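You operate a simulated robot arm through the tools that you are given. There is no shell and no other tool. Be economical: measure what you need, move in short steps, check, and stop when the job is done.

The job below is to be done with a simulated robot arm. You get a single attempt, and the scene is never put back.

## Task
Move each folder to the rack slot that bears its word.
Fine: the unmarked slot ends empty.

The check looks at the end state, three seconds after you hand in, the way a careful person would. Anything else that was tipped, shoved, dropped, spilled or broken makes it a failure.

## Robot
A 7-joint arm with a two-finger parallel gripper, fixed in place. Base frame: the origin is at the foot of the arm, x ahead of it, y to its left, z up; the work surface is at about z = 0. Readings come in mm, degrees, newtons and seconds.
With the tool pointing down near the work surface it reaches from about 240 to 620 mm from the base axis. Its first joint turns from -66.0 to 66.0 degrees. Payload 2.6 kg.
Tool frame: the origin (TCP) lies between the finger pads and is the grasp point; the fingertips stand 30 mm ahead of it; z points along the fingers, y is the line along which they close. The gripper opens to 94 mm. The fingers are 28 mm wide and 10 mm thick; the gripper's body (50 by 96 mm) begins 55 mm behind the TCP.
Orientation is that of the tool frame in the base frame, as a unit quaternion [x, y, z, w]. With the fingers straight down and closing along the base's y, the tool's x points along the base's -x, its y along +y and its z along -z.

## Interface
- The arm moves only by the tool servo_tool. Its argument "increments" is a list of rows, each a list of 3 entries, a list of its own where there are three numbers: the shift along the tool's x, y, z in mm, then the turn, a rotation vector about the tool's x, y, z in degrees, then the closure in counts, from 0 (fully open) to 255 (shut). In form: [[[x, y, z], [wx, wy, wz], grip], ...]. A call has 1 to 8 rows; each row shifts and turns the commanded pose from where the row before left it, along the tool's axes as they then stand. A row lasts 0.2 s, in which the tool goes at most 50 mm and 8.6 degrees; a call with a longer step from one row to the next is refused whole, and so is a gripper value outside its range. Where a pose cannot be reached the arm comes as near as it can. A force on the tool above 40 N (or 10 N above the force at the start of the call, whichever is more), or a blocked arm, ends the call early, and 0.2 s more pass. Each finger travels about 72 mm/s and halts on what it meets, pressing with about 33 N; the grip force reading is that of the motor and also rises with nothing between the fingers. The clock runs only during rows and for 0.2 s after the last one: add rows that do not move to give the fingers time. The reply holds the time, the measured pose of the TCP, the force on the tool along the base axes, the opening and the grip force, in the units named above and with some noise.
- Cameras (640 x 400 px; columns grow to the right, rows downward): "scene" is fixed at [18.2, 410.8, 568.5]; the picture's right is [-0.86, -0.51, 0.00], its down [-0.27, 0.45, -0.85] and it looks along [0.43, -0.73, -0.53] (base axes); focal length 355 px, centre (320, 200). "wrist" rides on the gripper at [76, 14, -102] in the tool frame; the picture's right is [-0.18, 0.98, 0.00], its down [-0.75, -0.14, -0.64] and it looks along [-0.63, -0.12, 0.77] (tool axes); focal length 243 px, centre (320, 200). There is no depth. A picture from a camera that has moved, and an enlarged one, comes with that camera's place and axes in the base frame and with its lens. The place of the scene camera against the robot may be out by one fixed shift of up to 25 mm in any direction.
- get_image(camera): a new picture of that camera. No time passes.
- enlarge(camera, box): a new picture of the part [left, top, right, bottom] of that camera's present view, enlarged. No time passes.
- sign_off(): hands the job in; it is judged then, once.

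Work in short steps. Places have to be worked out from the pictures, the camera data and where the tool is seen: move nearer, look again, correct. Check each grasp and each placing, and mend what went wrong. You have 120 turns and 64 pictures in all, those below and enlarged ones among them. Open the gripper and draw the arm clear of the work before you hand the job in, unless the task says otherwise; then end with one line.

The tools are called after "Emit:" as a command line: name --argument value ..., lists and objects as JSON in quotes. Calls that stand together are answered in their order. servo_tool: Moves the arm, as the interface text tells. Its arguments: {"type":"object","properties":{"increments":{"type":"array","items":{"type":"array"}}},"required":["increments"]} The other tools are called the same way: get_image (camera) takes a picture; enlarge (camera, box) takes an enlarged picture of a part of a camera's view; sign_off () hands the job in.

At the start:

```text
clock: 0.0
eef_pos: [408.1, -241.9, 269.7]
ee_rot: [0.001, 1.0, 0.0, 0.0]
wrist_force: [0.4, -0.2, 0.4]
grip_width: 94.0
grip_force: 0.2
```

scene: 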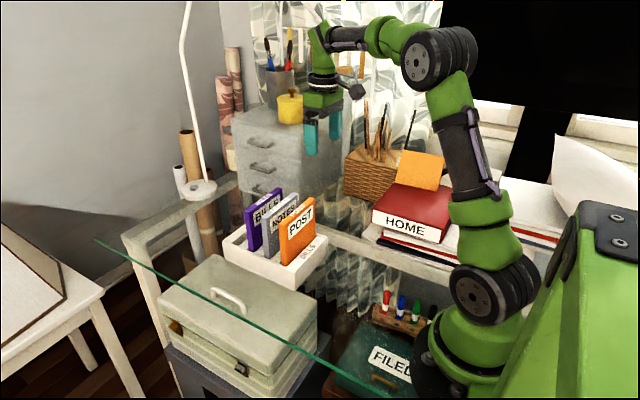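
wrist: 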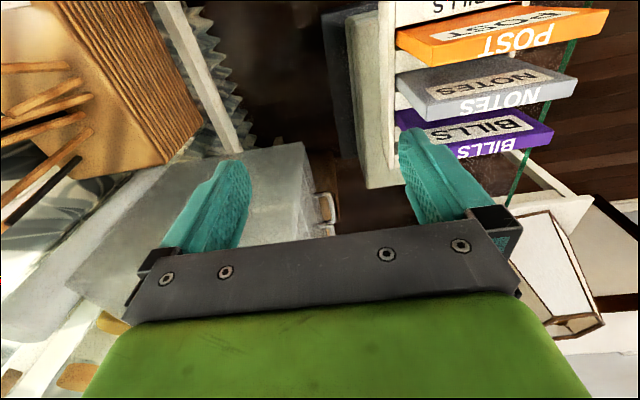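

I'll start with a closer look at the rack and its slot labels.

Emit:
enlarge --camera "scene" --box '[210, 170, 350, 300]'

Emit:
enlarge --camera "wrist" --box '[320, 0, 640, 200]'

```text
3.08 times, centred on (280, 235) of scene
camera zoom: at [18.2, 410.8, 568.5], right [-0.86, -0.51, 0.0], down [-0.27, 0.45, -0.85], along [0.43, -0.73, -0.53], focal length 1092 px, centre (443, 92)
```

zoom: 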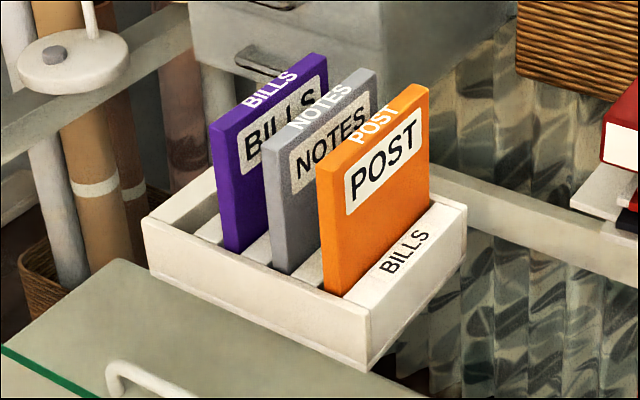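

```text
2.00 times, centred on (480, 100) of wrist
camera zoom: at [332.6, -226.7, 371.3], right [0.18, 0.98, 0.0], down [0.75, -0.14, 0.64], along [0.63, -0.12, -0.77], focal length 485 px, centre (0, 400)
```

zoom: 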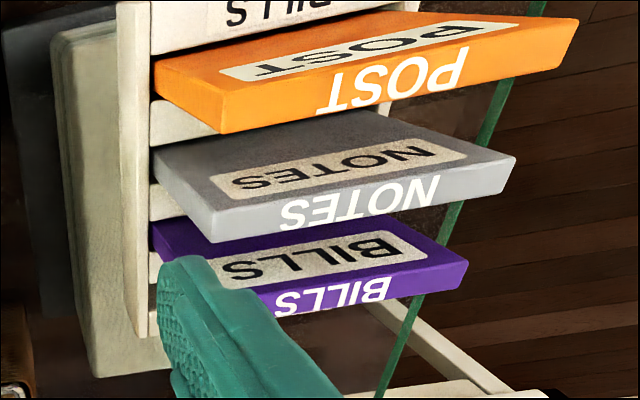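

POST sits in the slot nearest the base, which is labelled BILLS. The other labels are hidden behind the folders. I'll raise the tool first, then move above the rack for a better wrist view.

Emit:
servo_tool --increments '[[[0, 0, -40], [0, 0, 0], 0], [[10, 0, -40], [0, 0, 0], 0], [[12, 35, 0], [0, 0, 0], 0], [[12, 35, 0], [0, 0, 0], 0], [[12, 35, 0], [0, 0, 0], 0], [[12, 35, 0], [0, 0, 0], 0], [[0, 0, 0], [0, 0, 0], 0]]'

Emit:
get_image --camera "wrist"

Emit:
get_image --camera "scene"

```text
clock: 1.6
eef_pos: [352.6, -103.0, 347.3]
ee_rot: [0.002, 1.0, 0.0, 0.0]
wrist_force: [-0.9, 1.2, -0.5]
grip_width: 94.0
grip_force: 0.1
```

```text
59 pictures are left
camera wrist: at [277.2, -88.4, 449.6], right [0.19, 0.98, 0.0], down [0.75, -0.14, 0.64], along [0.63, -0.12, -0.77], focal length 243 px, centre (320, 200)
```

wrist: 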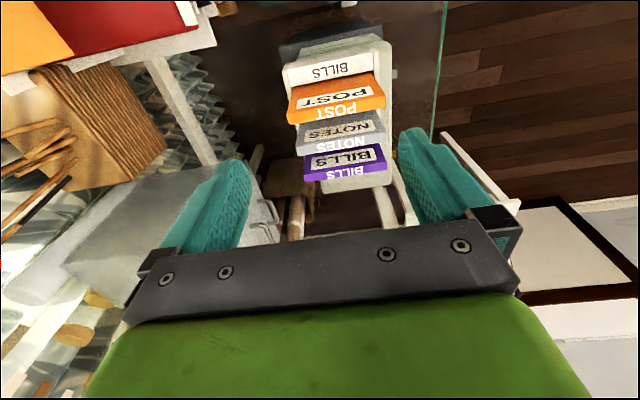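

```text
58 pictures are left
```

scene: 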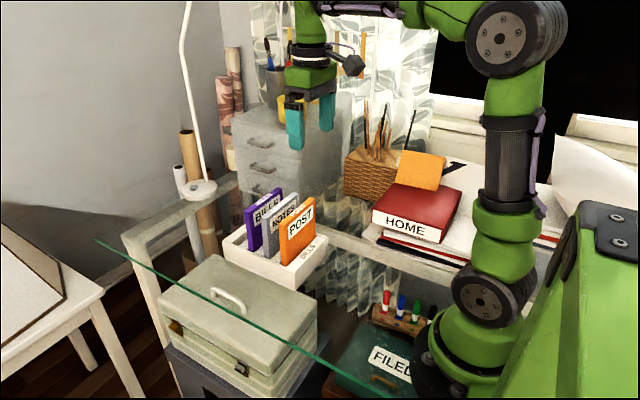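

The rack is at the top centre of the wrist view now. I'll enlarge that part.

Emit:
enlarge --camera "wrist" --box '[250, 20, 430, 220]'

Emit:
enlarge --camera "scene" --box '[210, 175, 340, 300]'

```text
2.00 times, centred on (340, 120) of wrist
camera zoom: at [277.2, -88.4, 449.6], right [0.19, 0.98, 0.0], down [0.75, -0.14, 0.64], along [0.63, -0.12, -0.77], focal length 485 px, centre (280, 360)
```

zoom: 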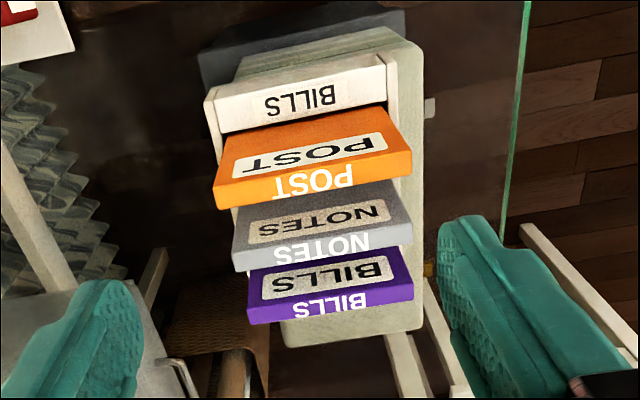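

```text
3.20 times, centred on (275, 238) of scene
camera zoom: at [18.1, 410.8, 568.5], right [-0.86, -0.51, 0.0], down [-0.27, 0.45, -0.85], along [0.43, -0.73, -0.53], focal length 1135 px, centre (464, 80)
```

zoom: 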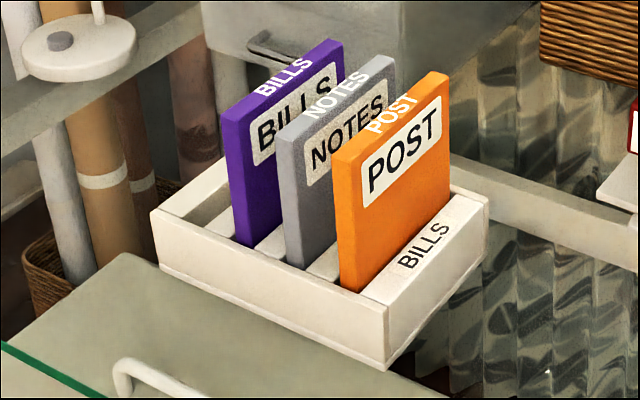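

Triangulating from the two wrist views, the folder tops are at z≈160. They span y≈-148 to -32, with front faces at x≈375, 419 and 461, so the pitch is about 44 mm. To read the hidden labels I'll move the camera over the gaps and tilt it downward.

Emit:
servo_tool --increments '[[[-33, 0, 0], [0, 0, 0], 0], [[-33, 0, 0], [0, 0, 0], 0], [[-33, 0, 0], [0, 0, 0], 0], [[0, 0, 0], [0, 8, 0], 0], [[0, 0, 0], [0, 8, 0], 0], [[0, 0, 0], [0, 0, 0], 0]]'

Emit:
get_image --camera "wrist"

```text
clock: 3.0
eef_pos: [440.3, -99.0, 342.2]
ee_rot: [-0.006, 0.991, -0.006, -0.133]
wrist_force: [-0.7, 1.0, -1.0]
grip_width: 94.1
grip_force: 0.0
out of reach, approached as far as the arm can: row 5
```

```text
55 pictures are left
camera wrist: at [395.0, -82.8, 461.3], right [0.16, 0.98, -0.06], down [0.9, -0.12, 0.42], along [0.41, -0.12, -0.9], focal length 243 px, centre (320, 200)
```

wrist: 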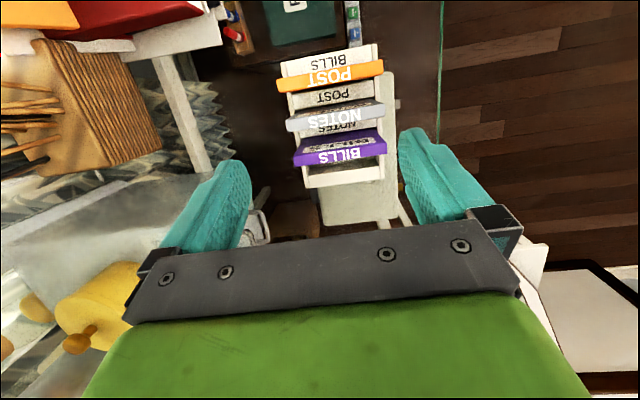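

Slot 2's ridge appears to read POST. I'll enlarge to read the other ridges.

Emit:
enlarge --camera "wrist" --box '[270, 30, 410, 230]'

Emit:
enlarge --camera "wrist" --box '[285, 75, 395, 140]'

```text
2.00 times, centred on (340, 130) of wrist
camera zoom: at [395.0, -82.8, 461.3], right [0.16, 0.98, -0.06], down [0.9, -0.12, 0.42], along [0.41, -0.12, -0.9], focal length 485 px, centre (280, 340)
```

zoom: 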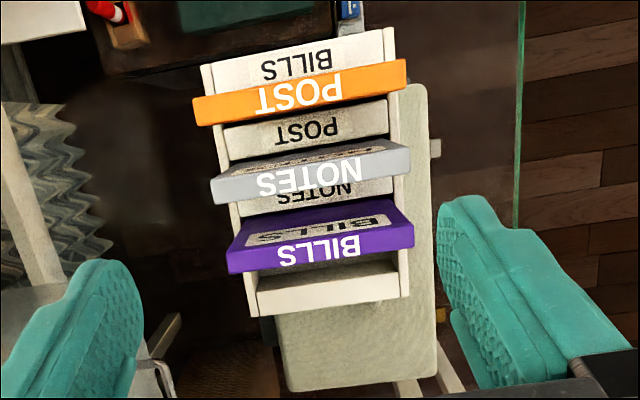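

```text
5.82 times, centred on (340, 108) of wrist
camera zoom: at [395.0, -82.8, 461.3], right [0.16, 0.98, -0.06], down [0.9, -0.12, 0.42], along [0.41, -0.12, -0.9], focal length 1412 px, centre (204, 738)
```

zoom: 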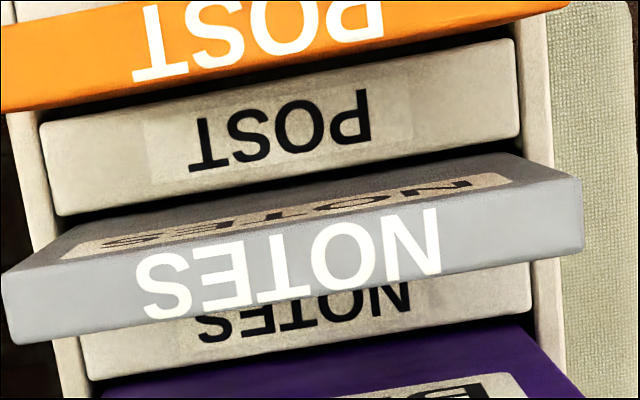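

The bars read BILLS, POST and NOTES from front to back. Next I'll check the layout behind the purple folder.

Emit:
enlarge --camera "wrist" --box '[285, 130, 395, 200]'

Emit:
enlarge --camera "scene" --box '[218, 200, 298, 275]'

```text
5.71 times, centred on (340, 165) of wrist
camera zoom: at [395.0, -82.8, 461.3], right [0.16, 0.98, -0.06], down [0.9, -0.12, 0.42], along [0.41, -0.12, -0.9], focal length 1386 px, centre (206, 400)
```

zoom: 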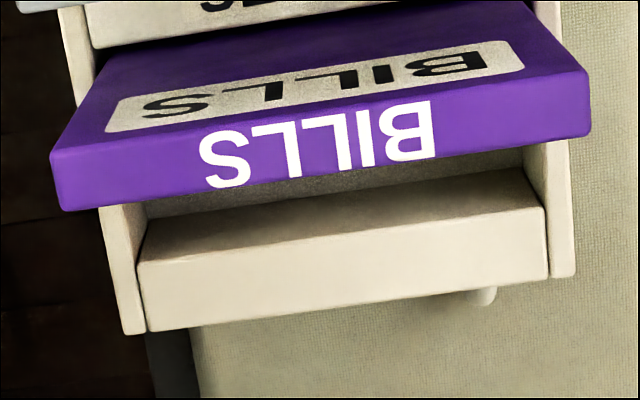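

```text
5.33 times, centred on (258, 238) of scene
camera zoom: at [18.2, 410.8, 568.5], right [-0.86, -0.51, 0.0], down [-0.27, 0.45, -0.85], along [0.43, -0.73, -0.53], focal length 1892 px, centre (651, 0)
```

zoom: 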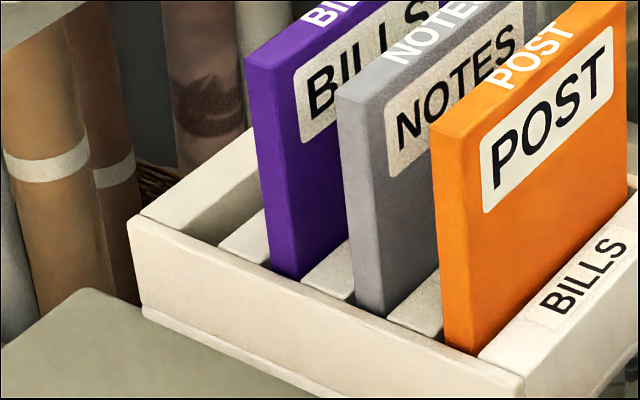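

The layout is clear. There are four slots: BILLS, POST, NOTES and an unmarked one at the back. I'll move BILLS to the spare slot, NOTES to slot 3, POST to slot 2, and then BILLS to slot 1. First I'll level the tool and turn it 90° so it closes along x.

Emit:
servo_tool --increments '[[[0, 0, 0], [0, -7.65, 0], 0], [[0, 0, 0], [0, -7.65, 0], 0], [[0, 0, 0], [0, 0, 8.2], 0], [[0, 0, 0], [0, 0, 8.2], 0], [[0, 0, 0], [0, 0, 8.2], 0], [[0, 0, 0], [0, 0, 8.2], 0], [[0, 0, 0], [0, 0, 8.2], 0], [[0, 0, 0], [0, 0, 8.2], 0]]'

Emit:
servo_tool --increments '[[[0, 0, 0], [0, 0, 8.2], 0], [[0, 0, 0], [0, 0, 8.2], 0], [[0, 0, 0], [0, 0, 8.2], 0], [[0, 0, 0], [0, 0, 8.2], 0], [[0, 0, 0], [0, 0, 8.0], 0], [[0, 0, 0], [0, 0, 0], 160], [[0, 0, 0], [0, 0, 0], 160]]'

```text
clock: 4.8
eef_pos: [438.4, -99.1, 342.9]
ee_rot: [0.417, 0.909, -0.002, -0.006]
wrist_force: [-0.2, 0.4, 0.5]
grip_width: 94.1
grip_force: 0.1
```

```text
clock: 6.4
eef_pos: [438.4, -97.5, 343.4]
ee_rot: [0.708, 0.706, -0.005, -0.005]
wrist_force: [0.3, -0.2, -0.2]
grip_width: 35.2
grip_force: 0.0
```

The gripper is turned and opened to 35 mm. I'll correct the 0.8° residual tilt, move over the BILLS folder at about x 468 and y -90, descend to z≈215, and look.

Emit:
servo_tool --increments '[[[4, 15, 0], [-0.8, 0, 0], 160], [[4, 15, 20], [0, 0, 0], 160], [[0, 0, 30], [0, 0, 0], 160], [[0, 0, 30], [0, 0, 0], 160], [[0, 0, 30], [0, 0, 0], 160], [[0, 0, 15], [0, 0, 0], 160], [[0, 0, 0], [0, 0, 0], 160]]'

Emit:
get_image --camera "wrist"

Emit:
get_image --camera "scene"

```text
clock: 8.0
eef_pos: [469.5, -91.9, 218.0]
ee_rot: [0.708, 0.706, 0.0, 0.001]
wrist_force: [0.2, -1.0, 1.3]
grip_width: 35.1
grip_force: 0.0
```

```text
50 pictures are left
camera wrist: at [485.1, -14.4, 320.8], right [0.98, -0.19, 0.0], down [-0.14, -0.75, 0.64], along [-0.12, -0.63, -0.77], focal length 243 px, centre (320, 200)
```

wrist: 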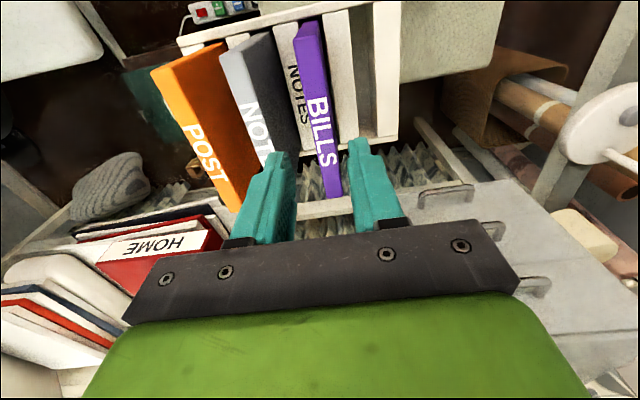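

```text
49 pictures are left
```

scene: 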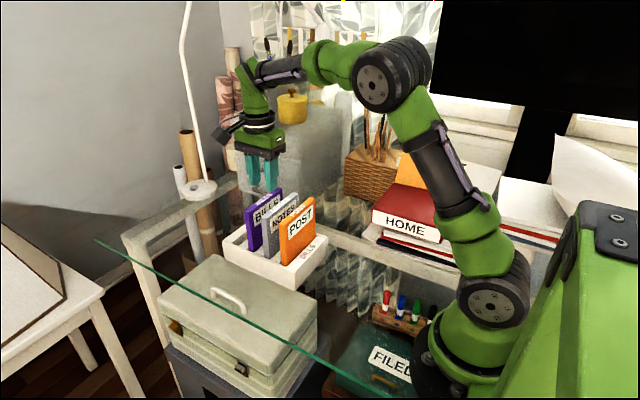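

The view straight down is good. I'll enlarge to measure the BILLS folder against the finger gap.

Emit:
enlarge --camera "wrist" --box '[220, 0, 420, 210]'

```text
1.90 times, centred on (320, 105) of wrist
camera zoom: at [485.1, -14.4, 320.8], right [0.98, -0.19, 0.0], down [-0.14, -0.75, 0.64], along [-0.12, -0.63, -0.77], focal length 462 px, centre (320, 381)
```

zoom: 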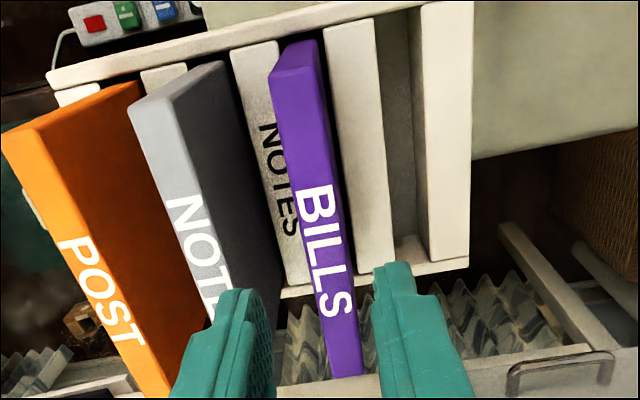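

Everything lines up: BILLS is centred at x≈473, y≈-88, the empty slot is centred at x≈517, and the pitch is about 43–44 mm. I'll centre over BILLS and lower around it.

Emit:
servo_tool --increments '[[[4, 3, 0], [0, 0, 0], 160], [[0, 0, 25], [0, 0, 0], 160], [[0, 0, 25], [0, 0, 0], 160], [[0, 0, 28], [0, 0, 0], 160], [[0, 0, 0], [0, 0, 0], 160]]'

Emit:
get_image --camera "wrist"

Emit:
enlarge --camera "scene" --box '[200, 140, 350, 290]'

```text
clock: 9.2
eef_pos: [472.8, -86.4, 139.5]
ee_rot: [0.708, 0.706, 0.0, 0.0]
wrist_force: [0.3, -0.1, 0.3]
grip_width: 35.1
grip_force: 0.0
```

```text
47 pictures are left
camera wrist: at [487.9, -10.1, 242.3], right [0.98, -0.19, 0.0], down [-0.14, -0.75, 0.64], along [-0.12, -0.63, -0.77], focal length 243 px, centre (320, 200)
```

wrist: 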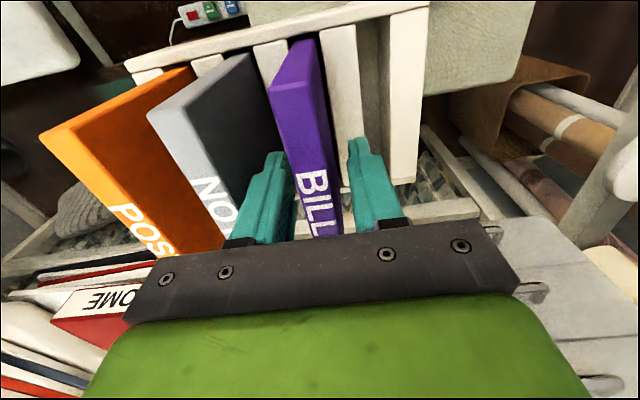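

```text
2.67 times, centred on (275, 215) of scene
camera zoom: at [18.2, 410.8, 568.5], right [-0.86, -0.51, 0.0], down [-0.27, 0.45, -0.85], along [0.43, -0.73, -0.53], focal length 946 px, centre (440, 160)
```

zoom: 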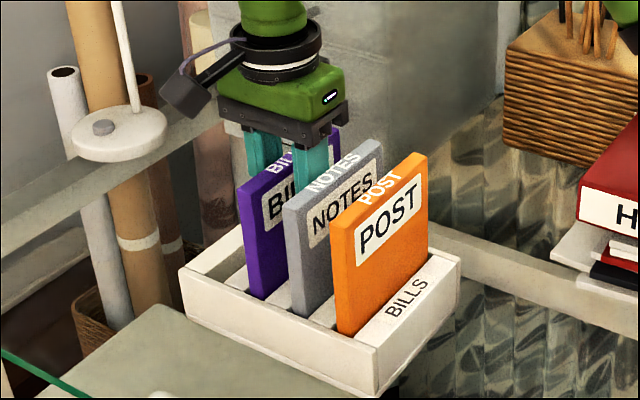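

The fingers straddle BILLS with clearance on both sides, so I'll close.

Emit:
servo_tool --increments '[[[0, 0, 0], [0, 0, 0], 200], [[0, 0, 0], [0, 0, 0], 230], [[0, 0, 0], [0, 0, 0], 255], [[0, 0, 0], [0, 0, 0], 255]]'

```text
clock: 10.2
eef_pos: [472.1, -86.6, 140.0]
ee_rot: [0.707, 0.707, 0.001, 0.0]
wrist_force: [-0.1, 0.0, -0.2]
grip_width: 19.1
grip_force: 32.6
```

BILLS is gripped at 19 mm with 33 N and almost no side force. I'll lift it 60 mm and check.

Emit:
servo_tool --increments '[[[0, 0, -10], [0, 0, 0], 255], [[0, 0, -20], [0, 0, 0], 255], [[0, 0, -20], [0, 0, 0], 255], [[0, 0, -20], [0, 0, 0], 255], [[0, 0, 0], [0, 0, 0], 255]]'

Emit:
get_image --camera "wrist"

Emit:
enlarge --camera "scene" --box '[200, 120, 350, 290]'

```text
clock: 11.4
eef_pos: [472.4, -87.3, 209.9]
ee_rot: [0.707, 0.707, 0.0, 0.001]
wrist_force: [-0.2, -1.2, -0.4]
grip_width: 19.0
grip_force: 33.0
```

```text
45 pictures are left
camera wrist: at [487.5, -9.8, 312.5], right [0.98, -0.18, 0.0], down [-0.14, -0.75, 0.64], along [-0.12, -0.63, -0.77], focal length 243 px, centre (320, 200)
```

wrist: 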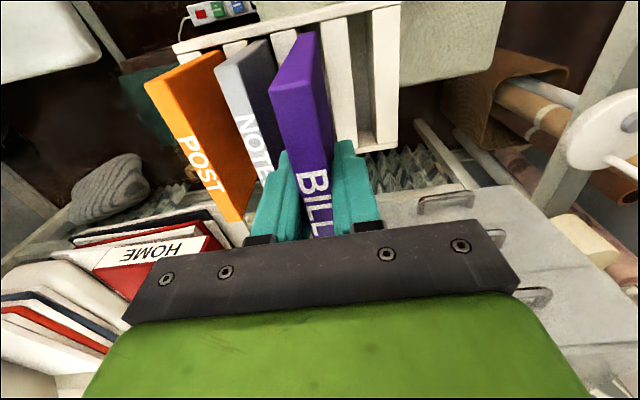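

```text
2.35 times, centred on (275, 205) of scene
camera zoom: at [18.2, 410.8, 568.5], right [-0.86, -0.51, 0.0], down [-0.27, 0.45, -0.85], along [0.43, -0.73, -0.53], focal length 835 px, centre (426, 188)
```

zoom: 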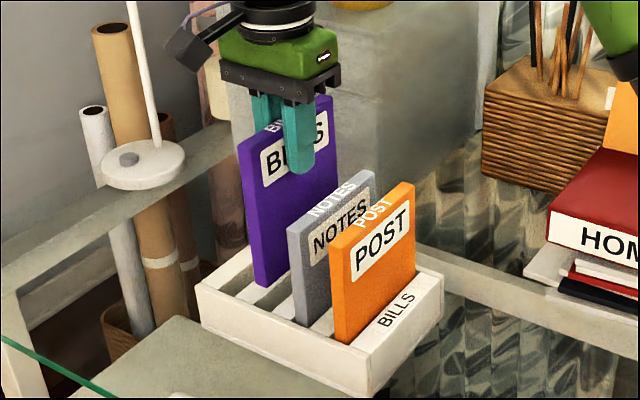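

BILLS is clear of the rack. I'll shift it +44 mm in x over the spare slot and check the alignment.

Emit:
servo_tool --increments '[[[0, 22, 0], [0, 0, 0], 255], [[0, 22, 0], [0, 0, 0], 255], [[0, 0, 0], [0, 0, 0], 255]]'

Emit:
enlarge --camera "wrist" --box '[180, 0, 420, 150]'

Emit:
enlarge --camera "scene" --box '[200, 170, 320, 280]'

```text
clock: 12.2
eef_pos: [515.9, -86.0, 210.5]
ee_rot: [0.707, 0.707, 0.001, 0.001]
wrist_force: [0.1, 0.1, -1.6]
grip_width: 19.0
grip_force: 33.3
```

```text
2.67 times, centred on (300, 75) of wrist
camera zoom: at [531.8, -8.9, 313.6], right [0.98, -0.18, 0.0], down [-0.14, -0.75, 0.64], along [-0.12, -0.63, -0.77], focal length 647 px, centre (373, 533)
```

zoom: 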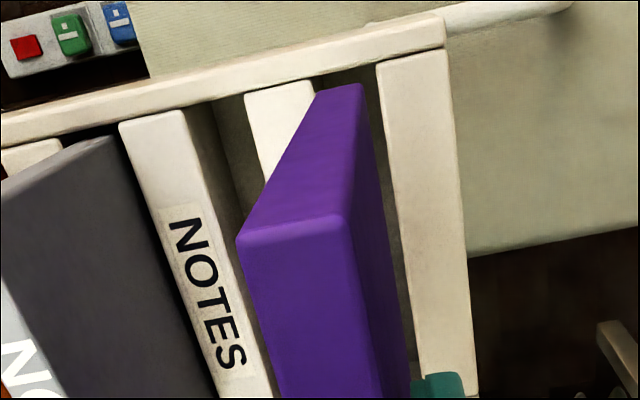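

```text
3.64 times, centred on (260, 225) of scene
camera zoom: at [18.2, 410.8, 568.5], right [-0.86, -0.51, 0.0], down [-0.27, 0.45, -0.85], along [0.43, -0.73, -0.53], focal length 1290 px, centre (538, 109)
```

zoom: 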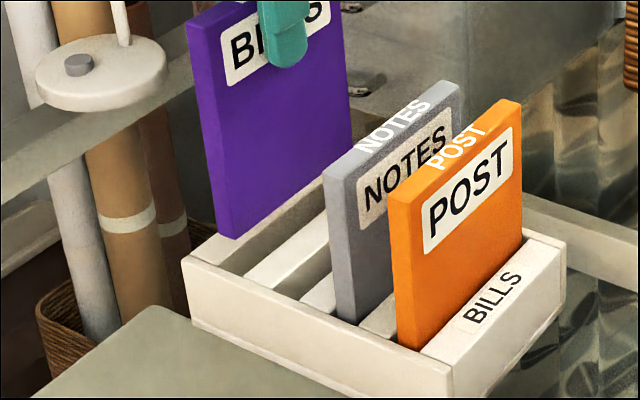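

The folder's lower edge is roughly 1–1.5 mm short of the slot centre at x≈518. I'll nudge it +1.5 mm and lower it.

Emit:
servo_tool --increments '[[[0, 1.5, 0], [0, 0, 0], 255], [[0, 0, 20], [0, 0, 0], 255], [[0, 0, 15], [0, 0, 0], 255], [[0, 0, 15], [0, 0, 0], 255], [[0, 0, 10], [0, 0, 0], 255], [[0, 0, 6], [0, 0, 0], 255], [[0, 0, 3], [0, 0, 0], 255], [[0, 0, 0], [0, 0, 0], 255]]'

Emit:
enlarge --camera "scene" --box '[200, 170, 320, 280]'

Emit:
get_image --camera "wrist"

```text
clock: 14.0
eef_pos: [516.2, -86.4, 141.9]
ee_rot: [0.707, 0.707, 0.001, 0.001]
wrist_force: [0.7, -0.5, -1.9]
grip_width: 18.9
grip_force: 33.4
```

```text
3.64 times, centred on (260, 225) of scene
camera zoom: at [18.2, 410.8, 568.5], right [-0.86, -0.51, 0.0], down [-0.27, 0.45, -0.85], along [0.43, -0.73, -0.53], focal length 1290 px, centre (538, 109)
```

zoom: 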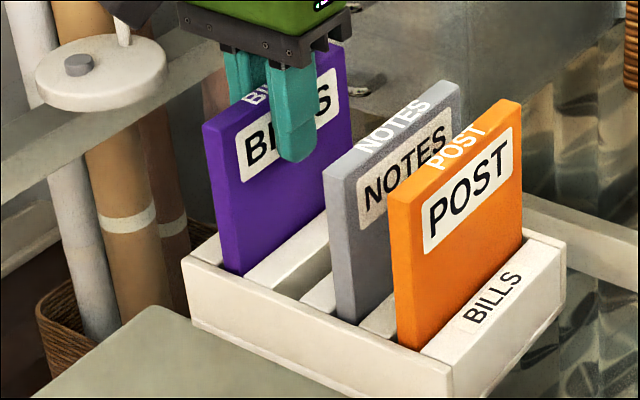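

```text
40 pictures are left
camera wrist: at [533.2, -10.2, 243.9], right [0.98, -0.18, 0.0], down [-0.14, -0.75, 0.64], along [-0.12, -0.63, -0.77], focal length 243 px, centre (320, 200)
```

wrist: 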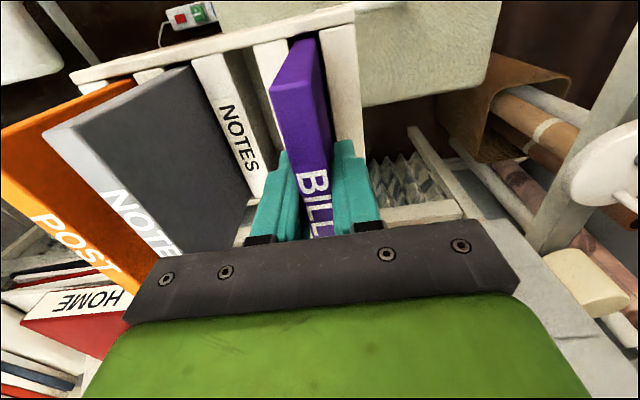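

BILLS is in the spare slot with no contact force. I'll lower the last 2 mm, release and rise.

Emit:
servo_tool --increments '[[[0, 0, 2], [0, 0, 0], 255], [[0, 0, 0], [0, 0, 0], 215], [[0, 0, 0], [0, 0, 0], 160], [[0, 0, 0], [0, 0, 0], 160], [[0, 0, -25], [0, 0, 0], 160], [[0, 0, -25], [0, 0, 0], 160], [[0, 0, -30], [0, 0, 0], 160], [[0, 0, 0], [0, 0, 0], 160]]'

Emit:
enlarge --camera "wrist" --box '[180, 0, 420, 200]'

```text
clock: 15.8
eef_pos: [518.6, -88.7, 219.9]
ee_rot: [0.707, 0.707, 0.001, 0.0]
wrist_force: [-0.3, -0.1, -0.1]
grip_width: 35.2
grip_force: 0.0
```

```text
2.00 times, centred on (300, 100) of wrist
camera zoom: at [533.7, -9.7, 322.8], right [0.98, -0.19, 0.0], down [-0.14, -0.75, 0.64], along [-0.12, -0.63, -0.77], focal length 485 px, centre (360, 400)
```

zoom: 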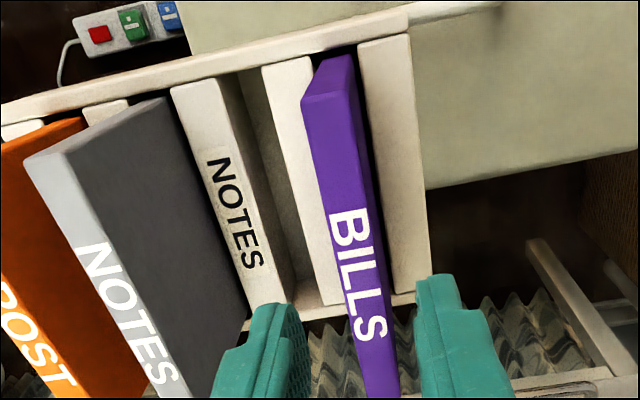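

BILLS stands upright and free. Next is NOTES at x≈430: I'll move -88 mm, then lower with the gripper open.

Emit:
servo_tool --increments '[[[0, -30, 0], [0, 0, 0], 160], [[0, -30, 0], [0, 0, 0], 160], [[0, -28, 0], [0, 0, 0], 160], [[0, 0, 0], [0, 0, 0], 160]]'

Emit:
enlarge --camera "wrist" --box '[180, 0, 420, 200]'

```text
clock: 16.8
eef_pos: [430.3, -87.9, 218.9]
ee_rot: [0.707, 0.707, 0.0, 0.001]
wrist_force: [0.6, 0.4, 0.6]
grip_width: 34.9
grip_force: 0.1
```

```text
2.00 times, centred on (300, 100) of wrist
camera zoom: at [445.5, -9.9, 322.5], right [0.98, -0.18, 0.0], down [-0.14, -0.75, 0.64], along [-0.12, -0.63, -0.77], focal length 485 px, centre (360, 400)
```

zoom: 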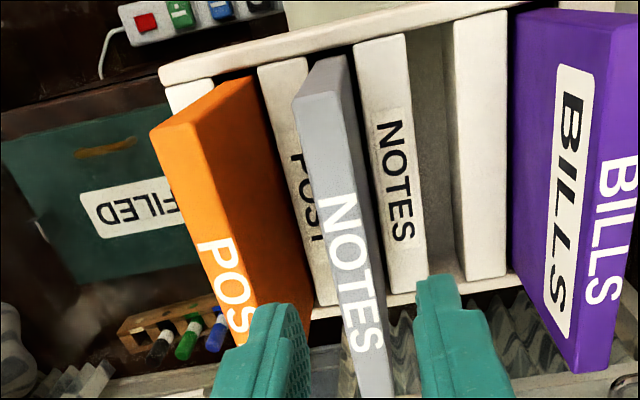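

NOTES is about 3 mm toward -x, which makes its centre about 427.5 and the pitch 45 mm. I'll correct, lower and grip.

Emit:
servo_tool --increments '[[[0, -3, 0], [0, 0, 0], 160], [[0, 0, 25], [0, 0, 0], 160], [[0, 0, 25], [0, 0, 0], 160], [[0, 0, 29], [0, 0, 0], 160], [[0, 0, 0], [0, 0, 0], 160]]'

Emit:
enlarge --camera "wrist" --box '[200, 0, 440, 240]'

```text
clock: 18.0
eef_pos: [426.9, -85.7, 141.0]
ee_rot: [0.707, 0.707, 0.0, 0.002]
wrist_force: [-0.4, 0.1, 0.1]
grip_width: 35.0
grip_force: 0.2
```

```text
1.67 times, centred on (320, 120) of wrist
camera zoom: at [441.8, -9.4, 243.1], right [0.98, -0.18, 0.0], down [-0.14, -0.75, 0.64], along [-0.12, -0.63, -0.77], focal length 404 px, centre (320, 333)
```

zoom: 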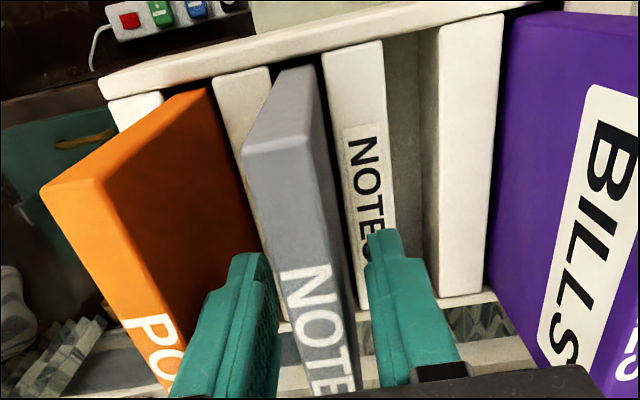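

NOTES is straddled cleanly, so I'll close and lift.

Emit:
servo_tool --increments '[[[0, 0, 0], [0, 0, 0], 200], [[0, 0, 0], [0, 0, 0], 230], [[0, 0, 0], [0, 0, 0], 255], [[0, 0, 0], [0, 0, 0], 255], [[0, 0, -10], [0, 0, 0], 255], [[0, 0, -30], [0, 0, 0], 255], [[0, 0, -30], [0, 0, 0], 255], [[0, 0, 0], [0, 0, 0], 255]]'

Emit:
servo_tool --increments '[[[0, 15, 0], [0, 0, 0], 255], [[0, 15, 0], [0, 0, 0], 255], [[0, 15, 0], [0, 0, 0], 255], [[0, 0, 0], [0, 0, 0], 255]]'

Emit:
enlarge --camera "wrist" --box '[180, 0, 420, 150]'

```text
clock: 19.8
eef_pos: [425.5, -87.6, 211.6]
ee_rot: [0.707, 0.707, 0.0, 0.001]
wrist_force: [-0.7, 0.0, -1.4]
grip_width: 19.0
grip_force: 33.1
```

```text
clock: 20.8
eef_pos: [472.8, -86.2, 210.8]
ee_rot: [0.708, 0.707, 0.0, 0.001]
wrist_force: [-0.1, 0.5, -1.6]
grip_width: 19.0
grip_force: 32.8
```

```text
2.67 times, centred on (300, 75) of wrist
camera zoom: at [487.7, -8.8, 313.4], right [0.98, -0.18, 0.0], down [-0.14, -0.75, 0.64], along [-0.12, -0.63, -0.77], focal length 647 px, centre (373, 533)
```

zoom: 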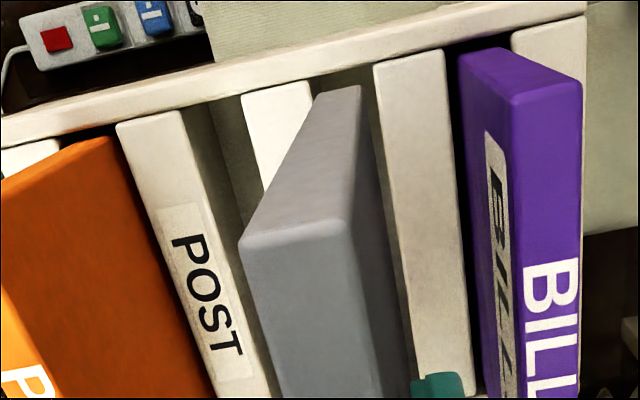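

Alignment matches the first placement to within about 0.5 mm, so I'll lower NOTES into slot 3.

Emit:
servo_tool --increments '[[[0, 0.5, 0], [0, 0, 0], 255], [[0, 0, 20], [0, 0, 0], 255], [[0, 0, 15], [0, 0, 0], 255], [[0, 0, 15], [0, 0, 0], 255], [[0, 0, 10], [0, 0, 0], 255], [[0, 0, 6], [0, 0, 0], 255], [[0, 0, 3], [0, 0, 0], 255], [[0, 0, 0], [0, 0, 0], 255]]'

Emit:
enlarge --camera "scene" --box '[200, 170, 320, 280]'

```text
clock: 22.6
eef_pos: [471.5, -86.0, 142.0]
ee_rot: [0.708, 0.707, 0.001, 0.0]
wrist_force: [-0.2, 0.2, -2.3]
grip_width: 19.0
grip_force: 33.2
```

```text
3.64 times, centred on (260, 225) of scene
camera zoom: at [18.2, 410.8, 568.5], right [-0.86, -0.51, 0.0], down [-0.27, 0.45, -0.85], along [0.43, -0.73, -0.53], focal length 1290 px, centre (538, 109)
```

zoom: 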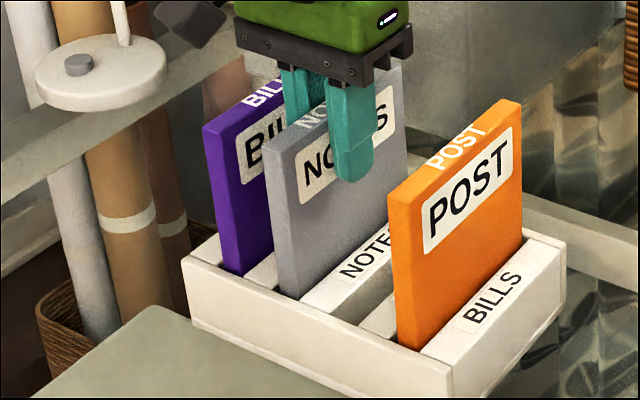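

NOTES is seated in slot 3. I'll release, rise and move over POST at x≈382.

Emit:
servo_tool --increments '[[[0, 0, 2], [0, 0, 0], 255], [[0, 0, 0], [0, 0, 0], 215], [[0, 0, 0], [0, 0, 0], 160], [[0, 0, 0], [0, 0, 0], 160], [[0, 0, -25], [0, 0, 0], 160], [[0, 0, -25], [0, 0, 0], 160], [[0, 0, -30], [0, 0, 0], 160], [[0, 0, 0], [0, 0, 0], 160]]'

Emit:
servo_tool --increments '[[[0, -30, 0], [0, 0, 0], 160], [[0, -30, 0], [0, 0, 0], 160], [[0, -30, 0], [0, 0, 0], 160], [[0, 0, 0], [0, 0, 0], 160]]'

Emit:
enlarge --camera "wrist" --box '[180, 0, 420, 200]'

```text
clock: 24.4
eef_pos: [470.9, -88.3, 218.0]
ee_rot: [0.706, 0.708, 0.001, 0.001]
wrist_force: [-0.6, -0.4, -0.1]
grip_width: 34.8
grip_force: 0.0
```

```text
clock: 25.4
eef_pos: [380.8, -87.9, 219.8]
ee_rot: [0.707, 0.707, 0.001, 0.001]
wrist_force: [-0.2, 0.2, -0.6]
grip_width: 35.0
grip_force: 0.1
```

```text
2.00 times, centred on (300, 100) of wrist
camera zoom: at [395.8, -9.9, 321.2], right [0.98, -0.18, 0.0], down [-0.14, -0.75, 0.64], along [-0.12, -0.63, -0.77], focal length 485 px, centre (360, 400)
```

zoom: 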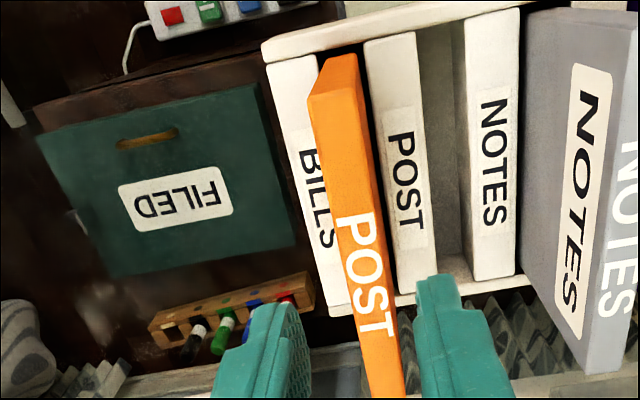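

POST is about 1.7 mm toward +x. I'll correct, lower and grip.

Emit:
servo_tool --increments '[[[0, 1.7, 0], [0, 0, 0], 160], [[0, 0, 25], [0, 0, 0], 160], [[0, 0, 25], [0, 0, 0], 160], [[0, 0, 29], [0, 0, 0], 160], [[0, 0, 0], [0, 0, 0], 200], [[0, 0, 0], [0, 0, 0], 230], [[0, 0, 0], [0, 0, 0], 255], [[0, 0, 0], [0, 0, 0], 255]]'

Emit:
servo_tool --increments '[[[0, 0, -10], [0, 0, 0], 255], [[0, 0, -30], [0, 0, 0], 255], [[0, 0, -30], [0, 0, 0], 255], [[0, 15, 0], [0, 0, 0], 255], [[0, 15, 0], [0, 0, 0], 255], [[0, 15, 0], [0, 0, 0], 255], [[0, 0, 0], [0, 0, 0], 255]]'

Emit:
enlarge --camera "wrist" --box '[180, 0, 420, 150]'

```text
clock: 27.2
eef_pos: [383.4, -85.6, 138.5]
ee_rot: [0.708, 0.707, 0.001, 0.0]
wrist_force: [-0.6, 0.0, -0.1]
grip_width: 18.7
grip_force: 33.2
```

```text
clock: 28.8
eef_pos: [427.4, -87.3, 210.7]
ee_rot: [0.708, 0.706, 0.001, 0.0]
wrist_force: [-0.5, 0.2, -1.1]
grip_width: 18.7
grip_force: 33.6
```

```text
2.67 times, centred on (300, 75) of wrist
camera zoom: at [443.3, -10.2, 313.0], right [0.98, -0.19, 0.0], down [-0.14, -0.75, 0.64], along [-0.12, -0.63, -0.77], focal length 647 px, centre (373, 533)
```

zoom: 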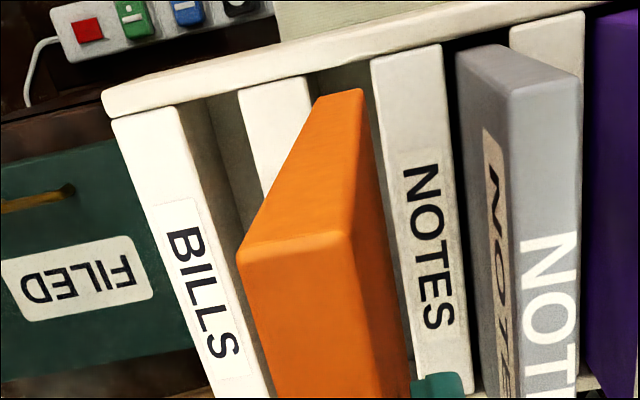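

POST is aligned over slot 2, so I'll lower it.

Emit:
servo_tool --increments '[[[0, 0, 20], [0, 0, 0], 255], [[0, 0, 15], [0, 0, 0], 255], [[0, 0, 15], [0, 0, 0], 255], [[0, 0, 10], [0, 0, 0], 255], [[0, 0, 6], [0, 0, 0], 255], [[0, 0, 3], [0, 0, 0], 255], [[0, 0, 0], [0, 0, 0], 255]]'

Emit:
enlarge --camera "scene" --box '[200, 170, 340, 290]'

```text
clock: 30.4
eef_pos: [429.0, -85.7, 140.8]
ee_rot: [0.708, 0.706, 0.001, 0.001]
wrist_force: [-0.6, 0.0, -0.9]
grip_width: 18.9
grip_force: 33.5
```

```text
3.33 times, centred on (270, 230) of scene
camera zoom: at [18.2, 410.8, 568.5], right [-0.86, -0.51, 0.0], down [-0.27, 0.45, -0.85], along [0.43, -0.73, -0.53], focal length 1183 px, centre (487, 100)
```

zoom: 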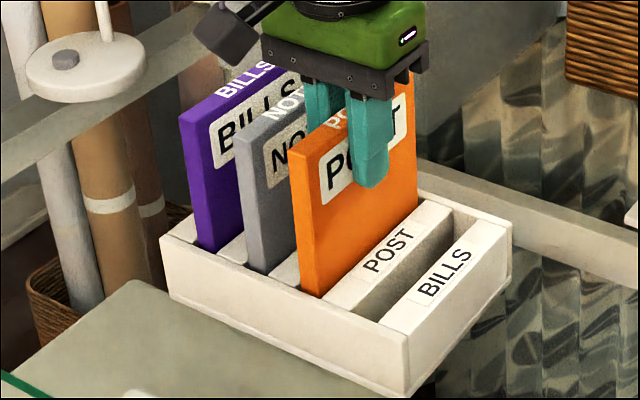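

POST is seated in slot 2. I'll release, rise and return over BILLS at x≈518.

Emit:
servo_tool --increments '[[[0, 0, 1.5], [0, 0, 0], 255], [[0, 0, 0], [0, 0, 0], 215], [[0, 0, 0], [0, 0, 0], 160], [[0, 0, 0], [0, 0, 0], 160], [[0, 0, -25], [0, 0, 0], 160], [[0, 0, -25], [0, 0, 0], 160], [[0, 0, -30], [0, 0, 0], 160], [[0, 0, 0], [0, 0, 0], 160]]'

Emit:
servo_tool --increments '[[[0, 30, 0], [0, 0, 0], 160], [[0, 30, 0], [0, 0, 0], 160], [[0, 30, 0], [0, 0, 0], 160], [[0, 0, 0], [0, 0, 0], 160]]'

Emit:
enlarge --camera "wrist" --box '[180, 0, 420, 200]'

```text
clock: 32.2
eef_pos: [428.2, -86.8, 219.0]
ee_rot: [0.707, 0.707, 0.0, 0.001]
wrist_force: [0.6, -0.1, 0.8]
grip_width: 35.1
grip_force: 0.1
```

```text
clock: 33.2
eef_pos: [518.4, -85.3, 220.4]
ee_rot: [0.707, 0.707, 0.001, 0.001]
wrist_force: [-0.1, 0.1, 0.5]
grip_width: 35.3
grip_force: 0.0
```

```text
2.00 times, centred on (300, 100) of wrist
camera zoom: at [535.1, -9.2, 323.2], right [0.98, -0.18, 0.0], down [-0.14, -0.75, 0.64], along [-0.12, -0.63, -0.77], focal length 485 px, centre (360, 400)
```

zoom: 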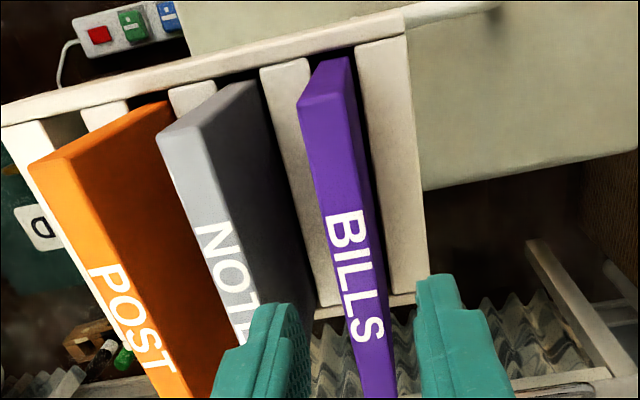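

BILLS is about 1 mm toward -x. I'll correct, lower and grip.

Emit:
servo_tool --increments '[[[-2, -1, 0], [0, 0, 0], 160], [[0, 0, 25], [0, 0, 0], 160], [[0, 0, 25], [0, 0, 0], 160], [[0, 0, 29], [0, 0, 0], 160], [[0, 0, 0], [0, 0, 0], 200], [[0, 0, 0], [0, 0, 0], 230], [[0, 0, 0], [0, 0, 0], 255], [[0, 0, 0], [0, 0, 0], 255]]'

Emit:
servo_tool --increments '[[[0, 0, -10], [0, 0, 0], 255], [[0, 0, -30], [0, 0, 0], 255], [[0, 0, -30], [0, 0, 0], 255], [[0, 0, -30], [0, 0, 0], 255], [[0, 0, -30], [0, 0, 0], 255], [[0, 0, 0], [0, 0, 0], 255]]'

```text
clock: 35.0
eef_pos: [517.8, -89.4, 141.2]
ee_rot: [0.707, 0.707, 0.0, 0.0]
wrist_force: [-0.7, -0.3, 0.2]
grip_width: 18.9
grip_force: 32.3
```

```text
clock: 36.4
eef_pos: [518.0, -90.2, 272.6]
ee_rot: [0.708, 0.706, 0.0, 0.0]
wrist_force: [0.7, -0.3, -0.9]
grip_width: 19.1
grip_force: 32.9
```

BILLS is held and raised 130 mm. I'll keep lifting to about z 315 to clear the other folders.

Emit:
servo_tool --increments '[[[0, 0, -15], [0, 0, 0], 255], [[0, 0, -15], [0, 0, 0], 255], [[0, 0, -14], [0, 0, 0], 255], [[0, 0, 0], [0, 0, 0], 255]]'

Emit:
get_image --camera "scene"

Emit:
get_image --camera "wrist"

```text
clock: 37.4
eef_pos: [516.9, -89.4, 316.2]
ee_rot: [0.708, 0.706, 0.0, 0.001]
wrist_force: [-1.2, 0.0, -1.5]
grip_width: 18.9
grip_force: 33.1
```

```text
30 pictures are left
```

scene: 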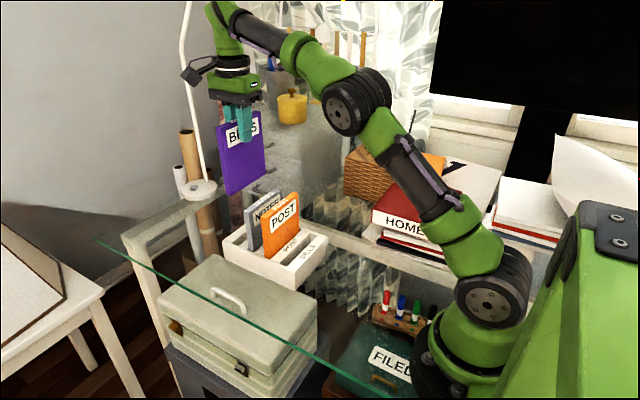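

```text
29 pictures are left
camera wrist: at [532.9, -12.4, 419.1], right [0.98, -0.19, 0.0], down [-0.14, -0.75, 0.64], along [-0.12, -0.63, -0.77], focal length 243 px, centre (320, 200)
```

wrist: 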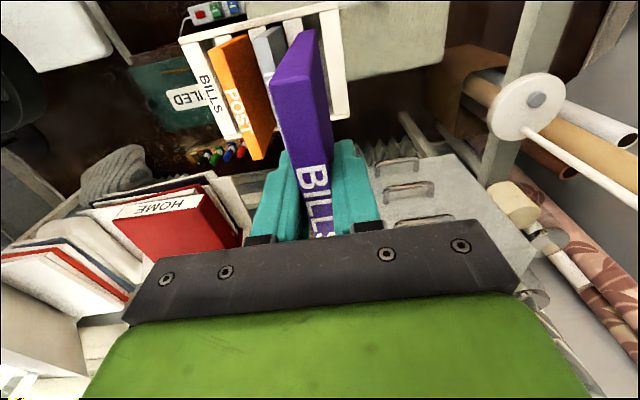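

The folder's bottom edge is at z≈189, above the 160 mm tops. I'll carry it back over to slot 1 at x≈382.7.

Emit:
servo_tool --increments '[[[0, -20, 0], [0, 0, 0], 255], [[0, -30, 0], [0, 0, 0], 255], [[0, -30, 0], [0, 0, 0], 255], [[0, -30, 0], [0, 0, 0], 255], [[1, -25, 0], [0, 0, 0], 255], [[0, 0, 0], [0, 0, 0], 255]]'

Emit:
get_image --camera "scene"

```text
clock: 38.8
eef_pos: [381.9, -86.9, 315.8]
ee_rot: [0.707, 0.707, 0.001, 0.0]
wrist_force: [0.2, -0.5, -1.6]
grip_width: 18.6
grip_force: 33.1
```

```text
28 pictures are left
```

scene: 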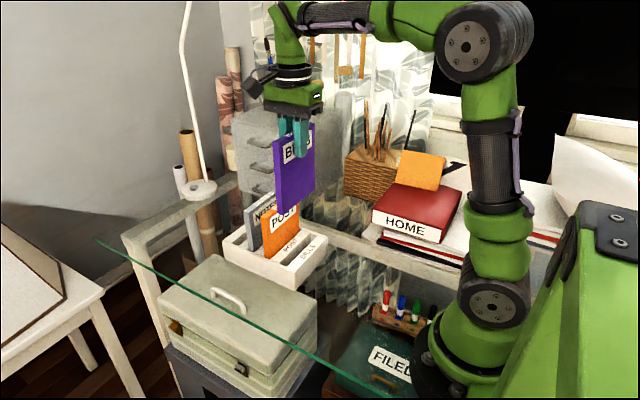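

It made it over. I'll lower to z≈211 and check the alignment.

Emit:
servo_tool --increments '[[[0, 0, 30], [0, 0, 0], 255], [[0, 0, 30], [0, 0, 0], 255], [[0, 0, 30], [0, 0, 0], 255], [[0, 0, 15], [0, 0, 0], 255], [[0, 0, 0], [0, 0, 0], 255]]'

Emit:
enlarge --camera "wrist" --box '[180, 0, 420, 150]'

```text
clock: 40.0
eef_pos: [381.9, -87.9, 210.5]
ee_rot: [0.707, 0.707, 0.001, 0.001]
wrist_force: [-0.6, -0.4, -0.9]
grip_width: 18.6
grip_force: 33.1
```

```text
2.67 times, centred on (300, 75) of wrist
camera zoom: at [397.9, -10.8, 313.0], right [0.98, -0.19, 0.0], down [-0.14, -0.75, 0.64], along [-0.12, -0.63, -0.77], focal length 647 px, centre (373, 533)
```

zoom: 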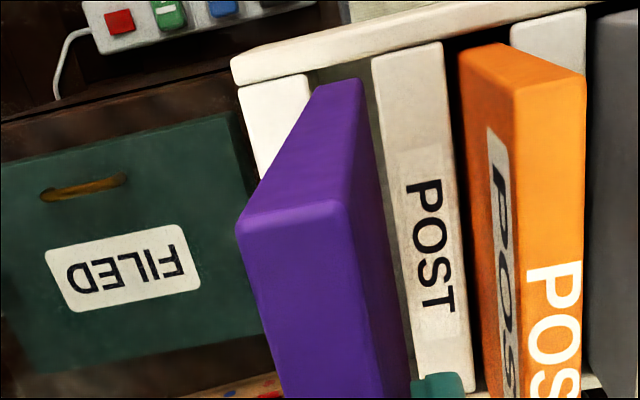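

Same alignment as the other three placements, so I'll lower into slot 1.

Emit:
servo_tool --increments '[[[0, 0.3, 0], [0, 0, 0], 255], [[0, 0, 20], [0, 0, 0], 255], [[0, 0, 15], [0, 0, 0], 255], [[0, 0, 15], [0, 0, 0], 255], [[0, 0, 10], [0, 0, 0], 255], [[0, 0, 6], [0, 0, 0], 255], [[0, 0, 3], [0, 0, 0], 255], [[0, 0, 0], [0, 0, 0], 255]]'

Emit:
enlarge --camera "scene" --box '[200, 170, 340, 290]'

```text
clock: 41.8
eef_pos: [384.8, -86.4, 141.8]
ee_rot: [0.708, 0.707, 0.002, 0.001]
wrist_force: [-1.1, 0.8, 5.8]
grip_width: 19.0
grip_force: 33.1
```

```text
3.33 times, centred on (270, 230) of scene
camera zoom: at [18.1, 410.8, 568.5], right [-0.86, -0.51, 0.0], down [-0.27, 0.45, -0.85], along [0.43, -0.73, -0.53], focal length 1183 px, centre (487, 100)
```

zoom: 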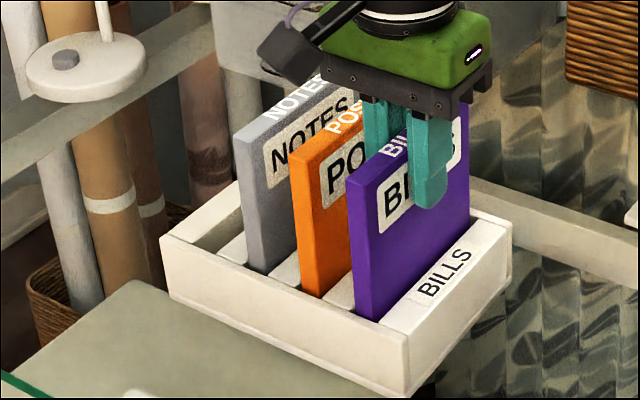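

BILLS touches the slot bottom (5.8 N). I'll release and rise well clear.

Emit:
servo_tool --increments '[[[0, 0, 0], [0, 0, 0], 215], [[0, 0, 0], [0, 0, 0], 160], [[0, 0, 0], [0, 0, 0], 160], [[0, 0, -25], [0, 0, 0], 160], [[0, 0, -25], [0, 0, 0], 160], [[0, 0, -40], [0, 0, 0], 160], [[0, 0, -45], [0, 0, 0], 160], [[0, 0, 0], [0, 0, 0], 160]]'

Emit:
servo_tool --increments '[[[-30, 0, -20], [0, 0, 0], 100], [[-40, 0, 0], [0, 0, 0], 50], [[-40, 0, 0], [0, 0, 0], 0], [[-30, 0, 0], [0, 0, 0], 0], [[0, 0, 0], [0, 0, 0], 0]]'

Emit:
get_image --camera "scene"

Emit:
enlarge --camera "scene" --box '[200, 170, 340, 290]'

```text
clock: 43.6
eef_pos: [384.7, -88.3, 276.6]
ee_rot: [0.707, 0.707, 0.001, 0.0]
wrist_force: [0.2, 0.3, 0.6]
grip_width: 35.3
grip_force: 0.1
```

```text
clock: 44.8
eef_pos: [383.4, -228.6, 296.7]
ee_rot: [0.707, 0.707, 0.001, 0.001]
wrist_force: [-1.0, -0.6, 0.0]
grip_width: 93.9
grip_force: 0.1
```

```text
25 pictures are left
```

scene: 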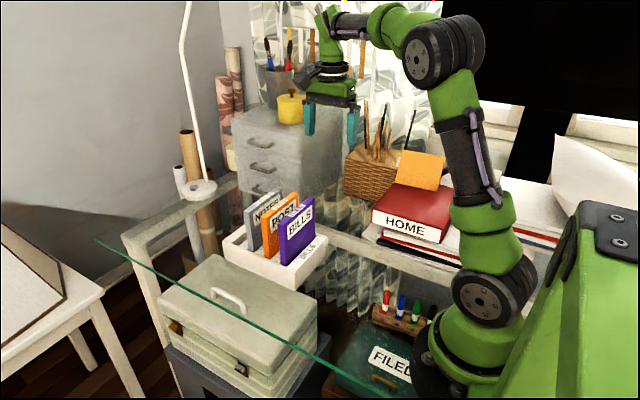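

```text
3.33 times, centred on (270, 230) of scene
camera zoom: at [18.2, 410.7, 568.5], right [-0.86, -0.51, 0.0], down [-0.27, 0.45, -0.85], along [0.43, -0.73, -0.53], focal length 1183 px, centre (487, 100)
```

zoom: 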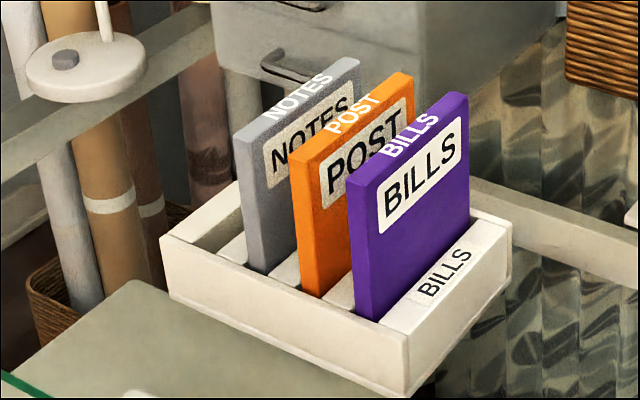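

All three folders stand upright in their slots, the unmarked slot is empty, and the arm is clear with the gripper open. I'm handing in.

Emit:
sign_off

```text
The job is handed in.
```

I moved the BILLS, POST and NOTES folders into the slots bearing their words, left the unmarked slot empty, and nothing else looked disturbed in the final picture.
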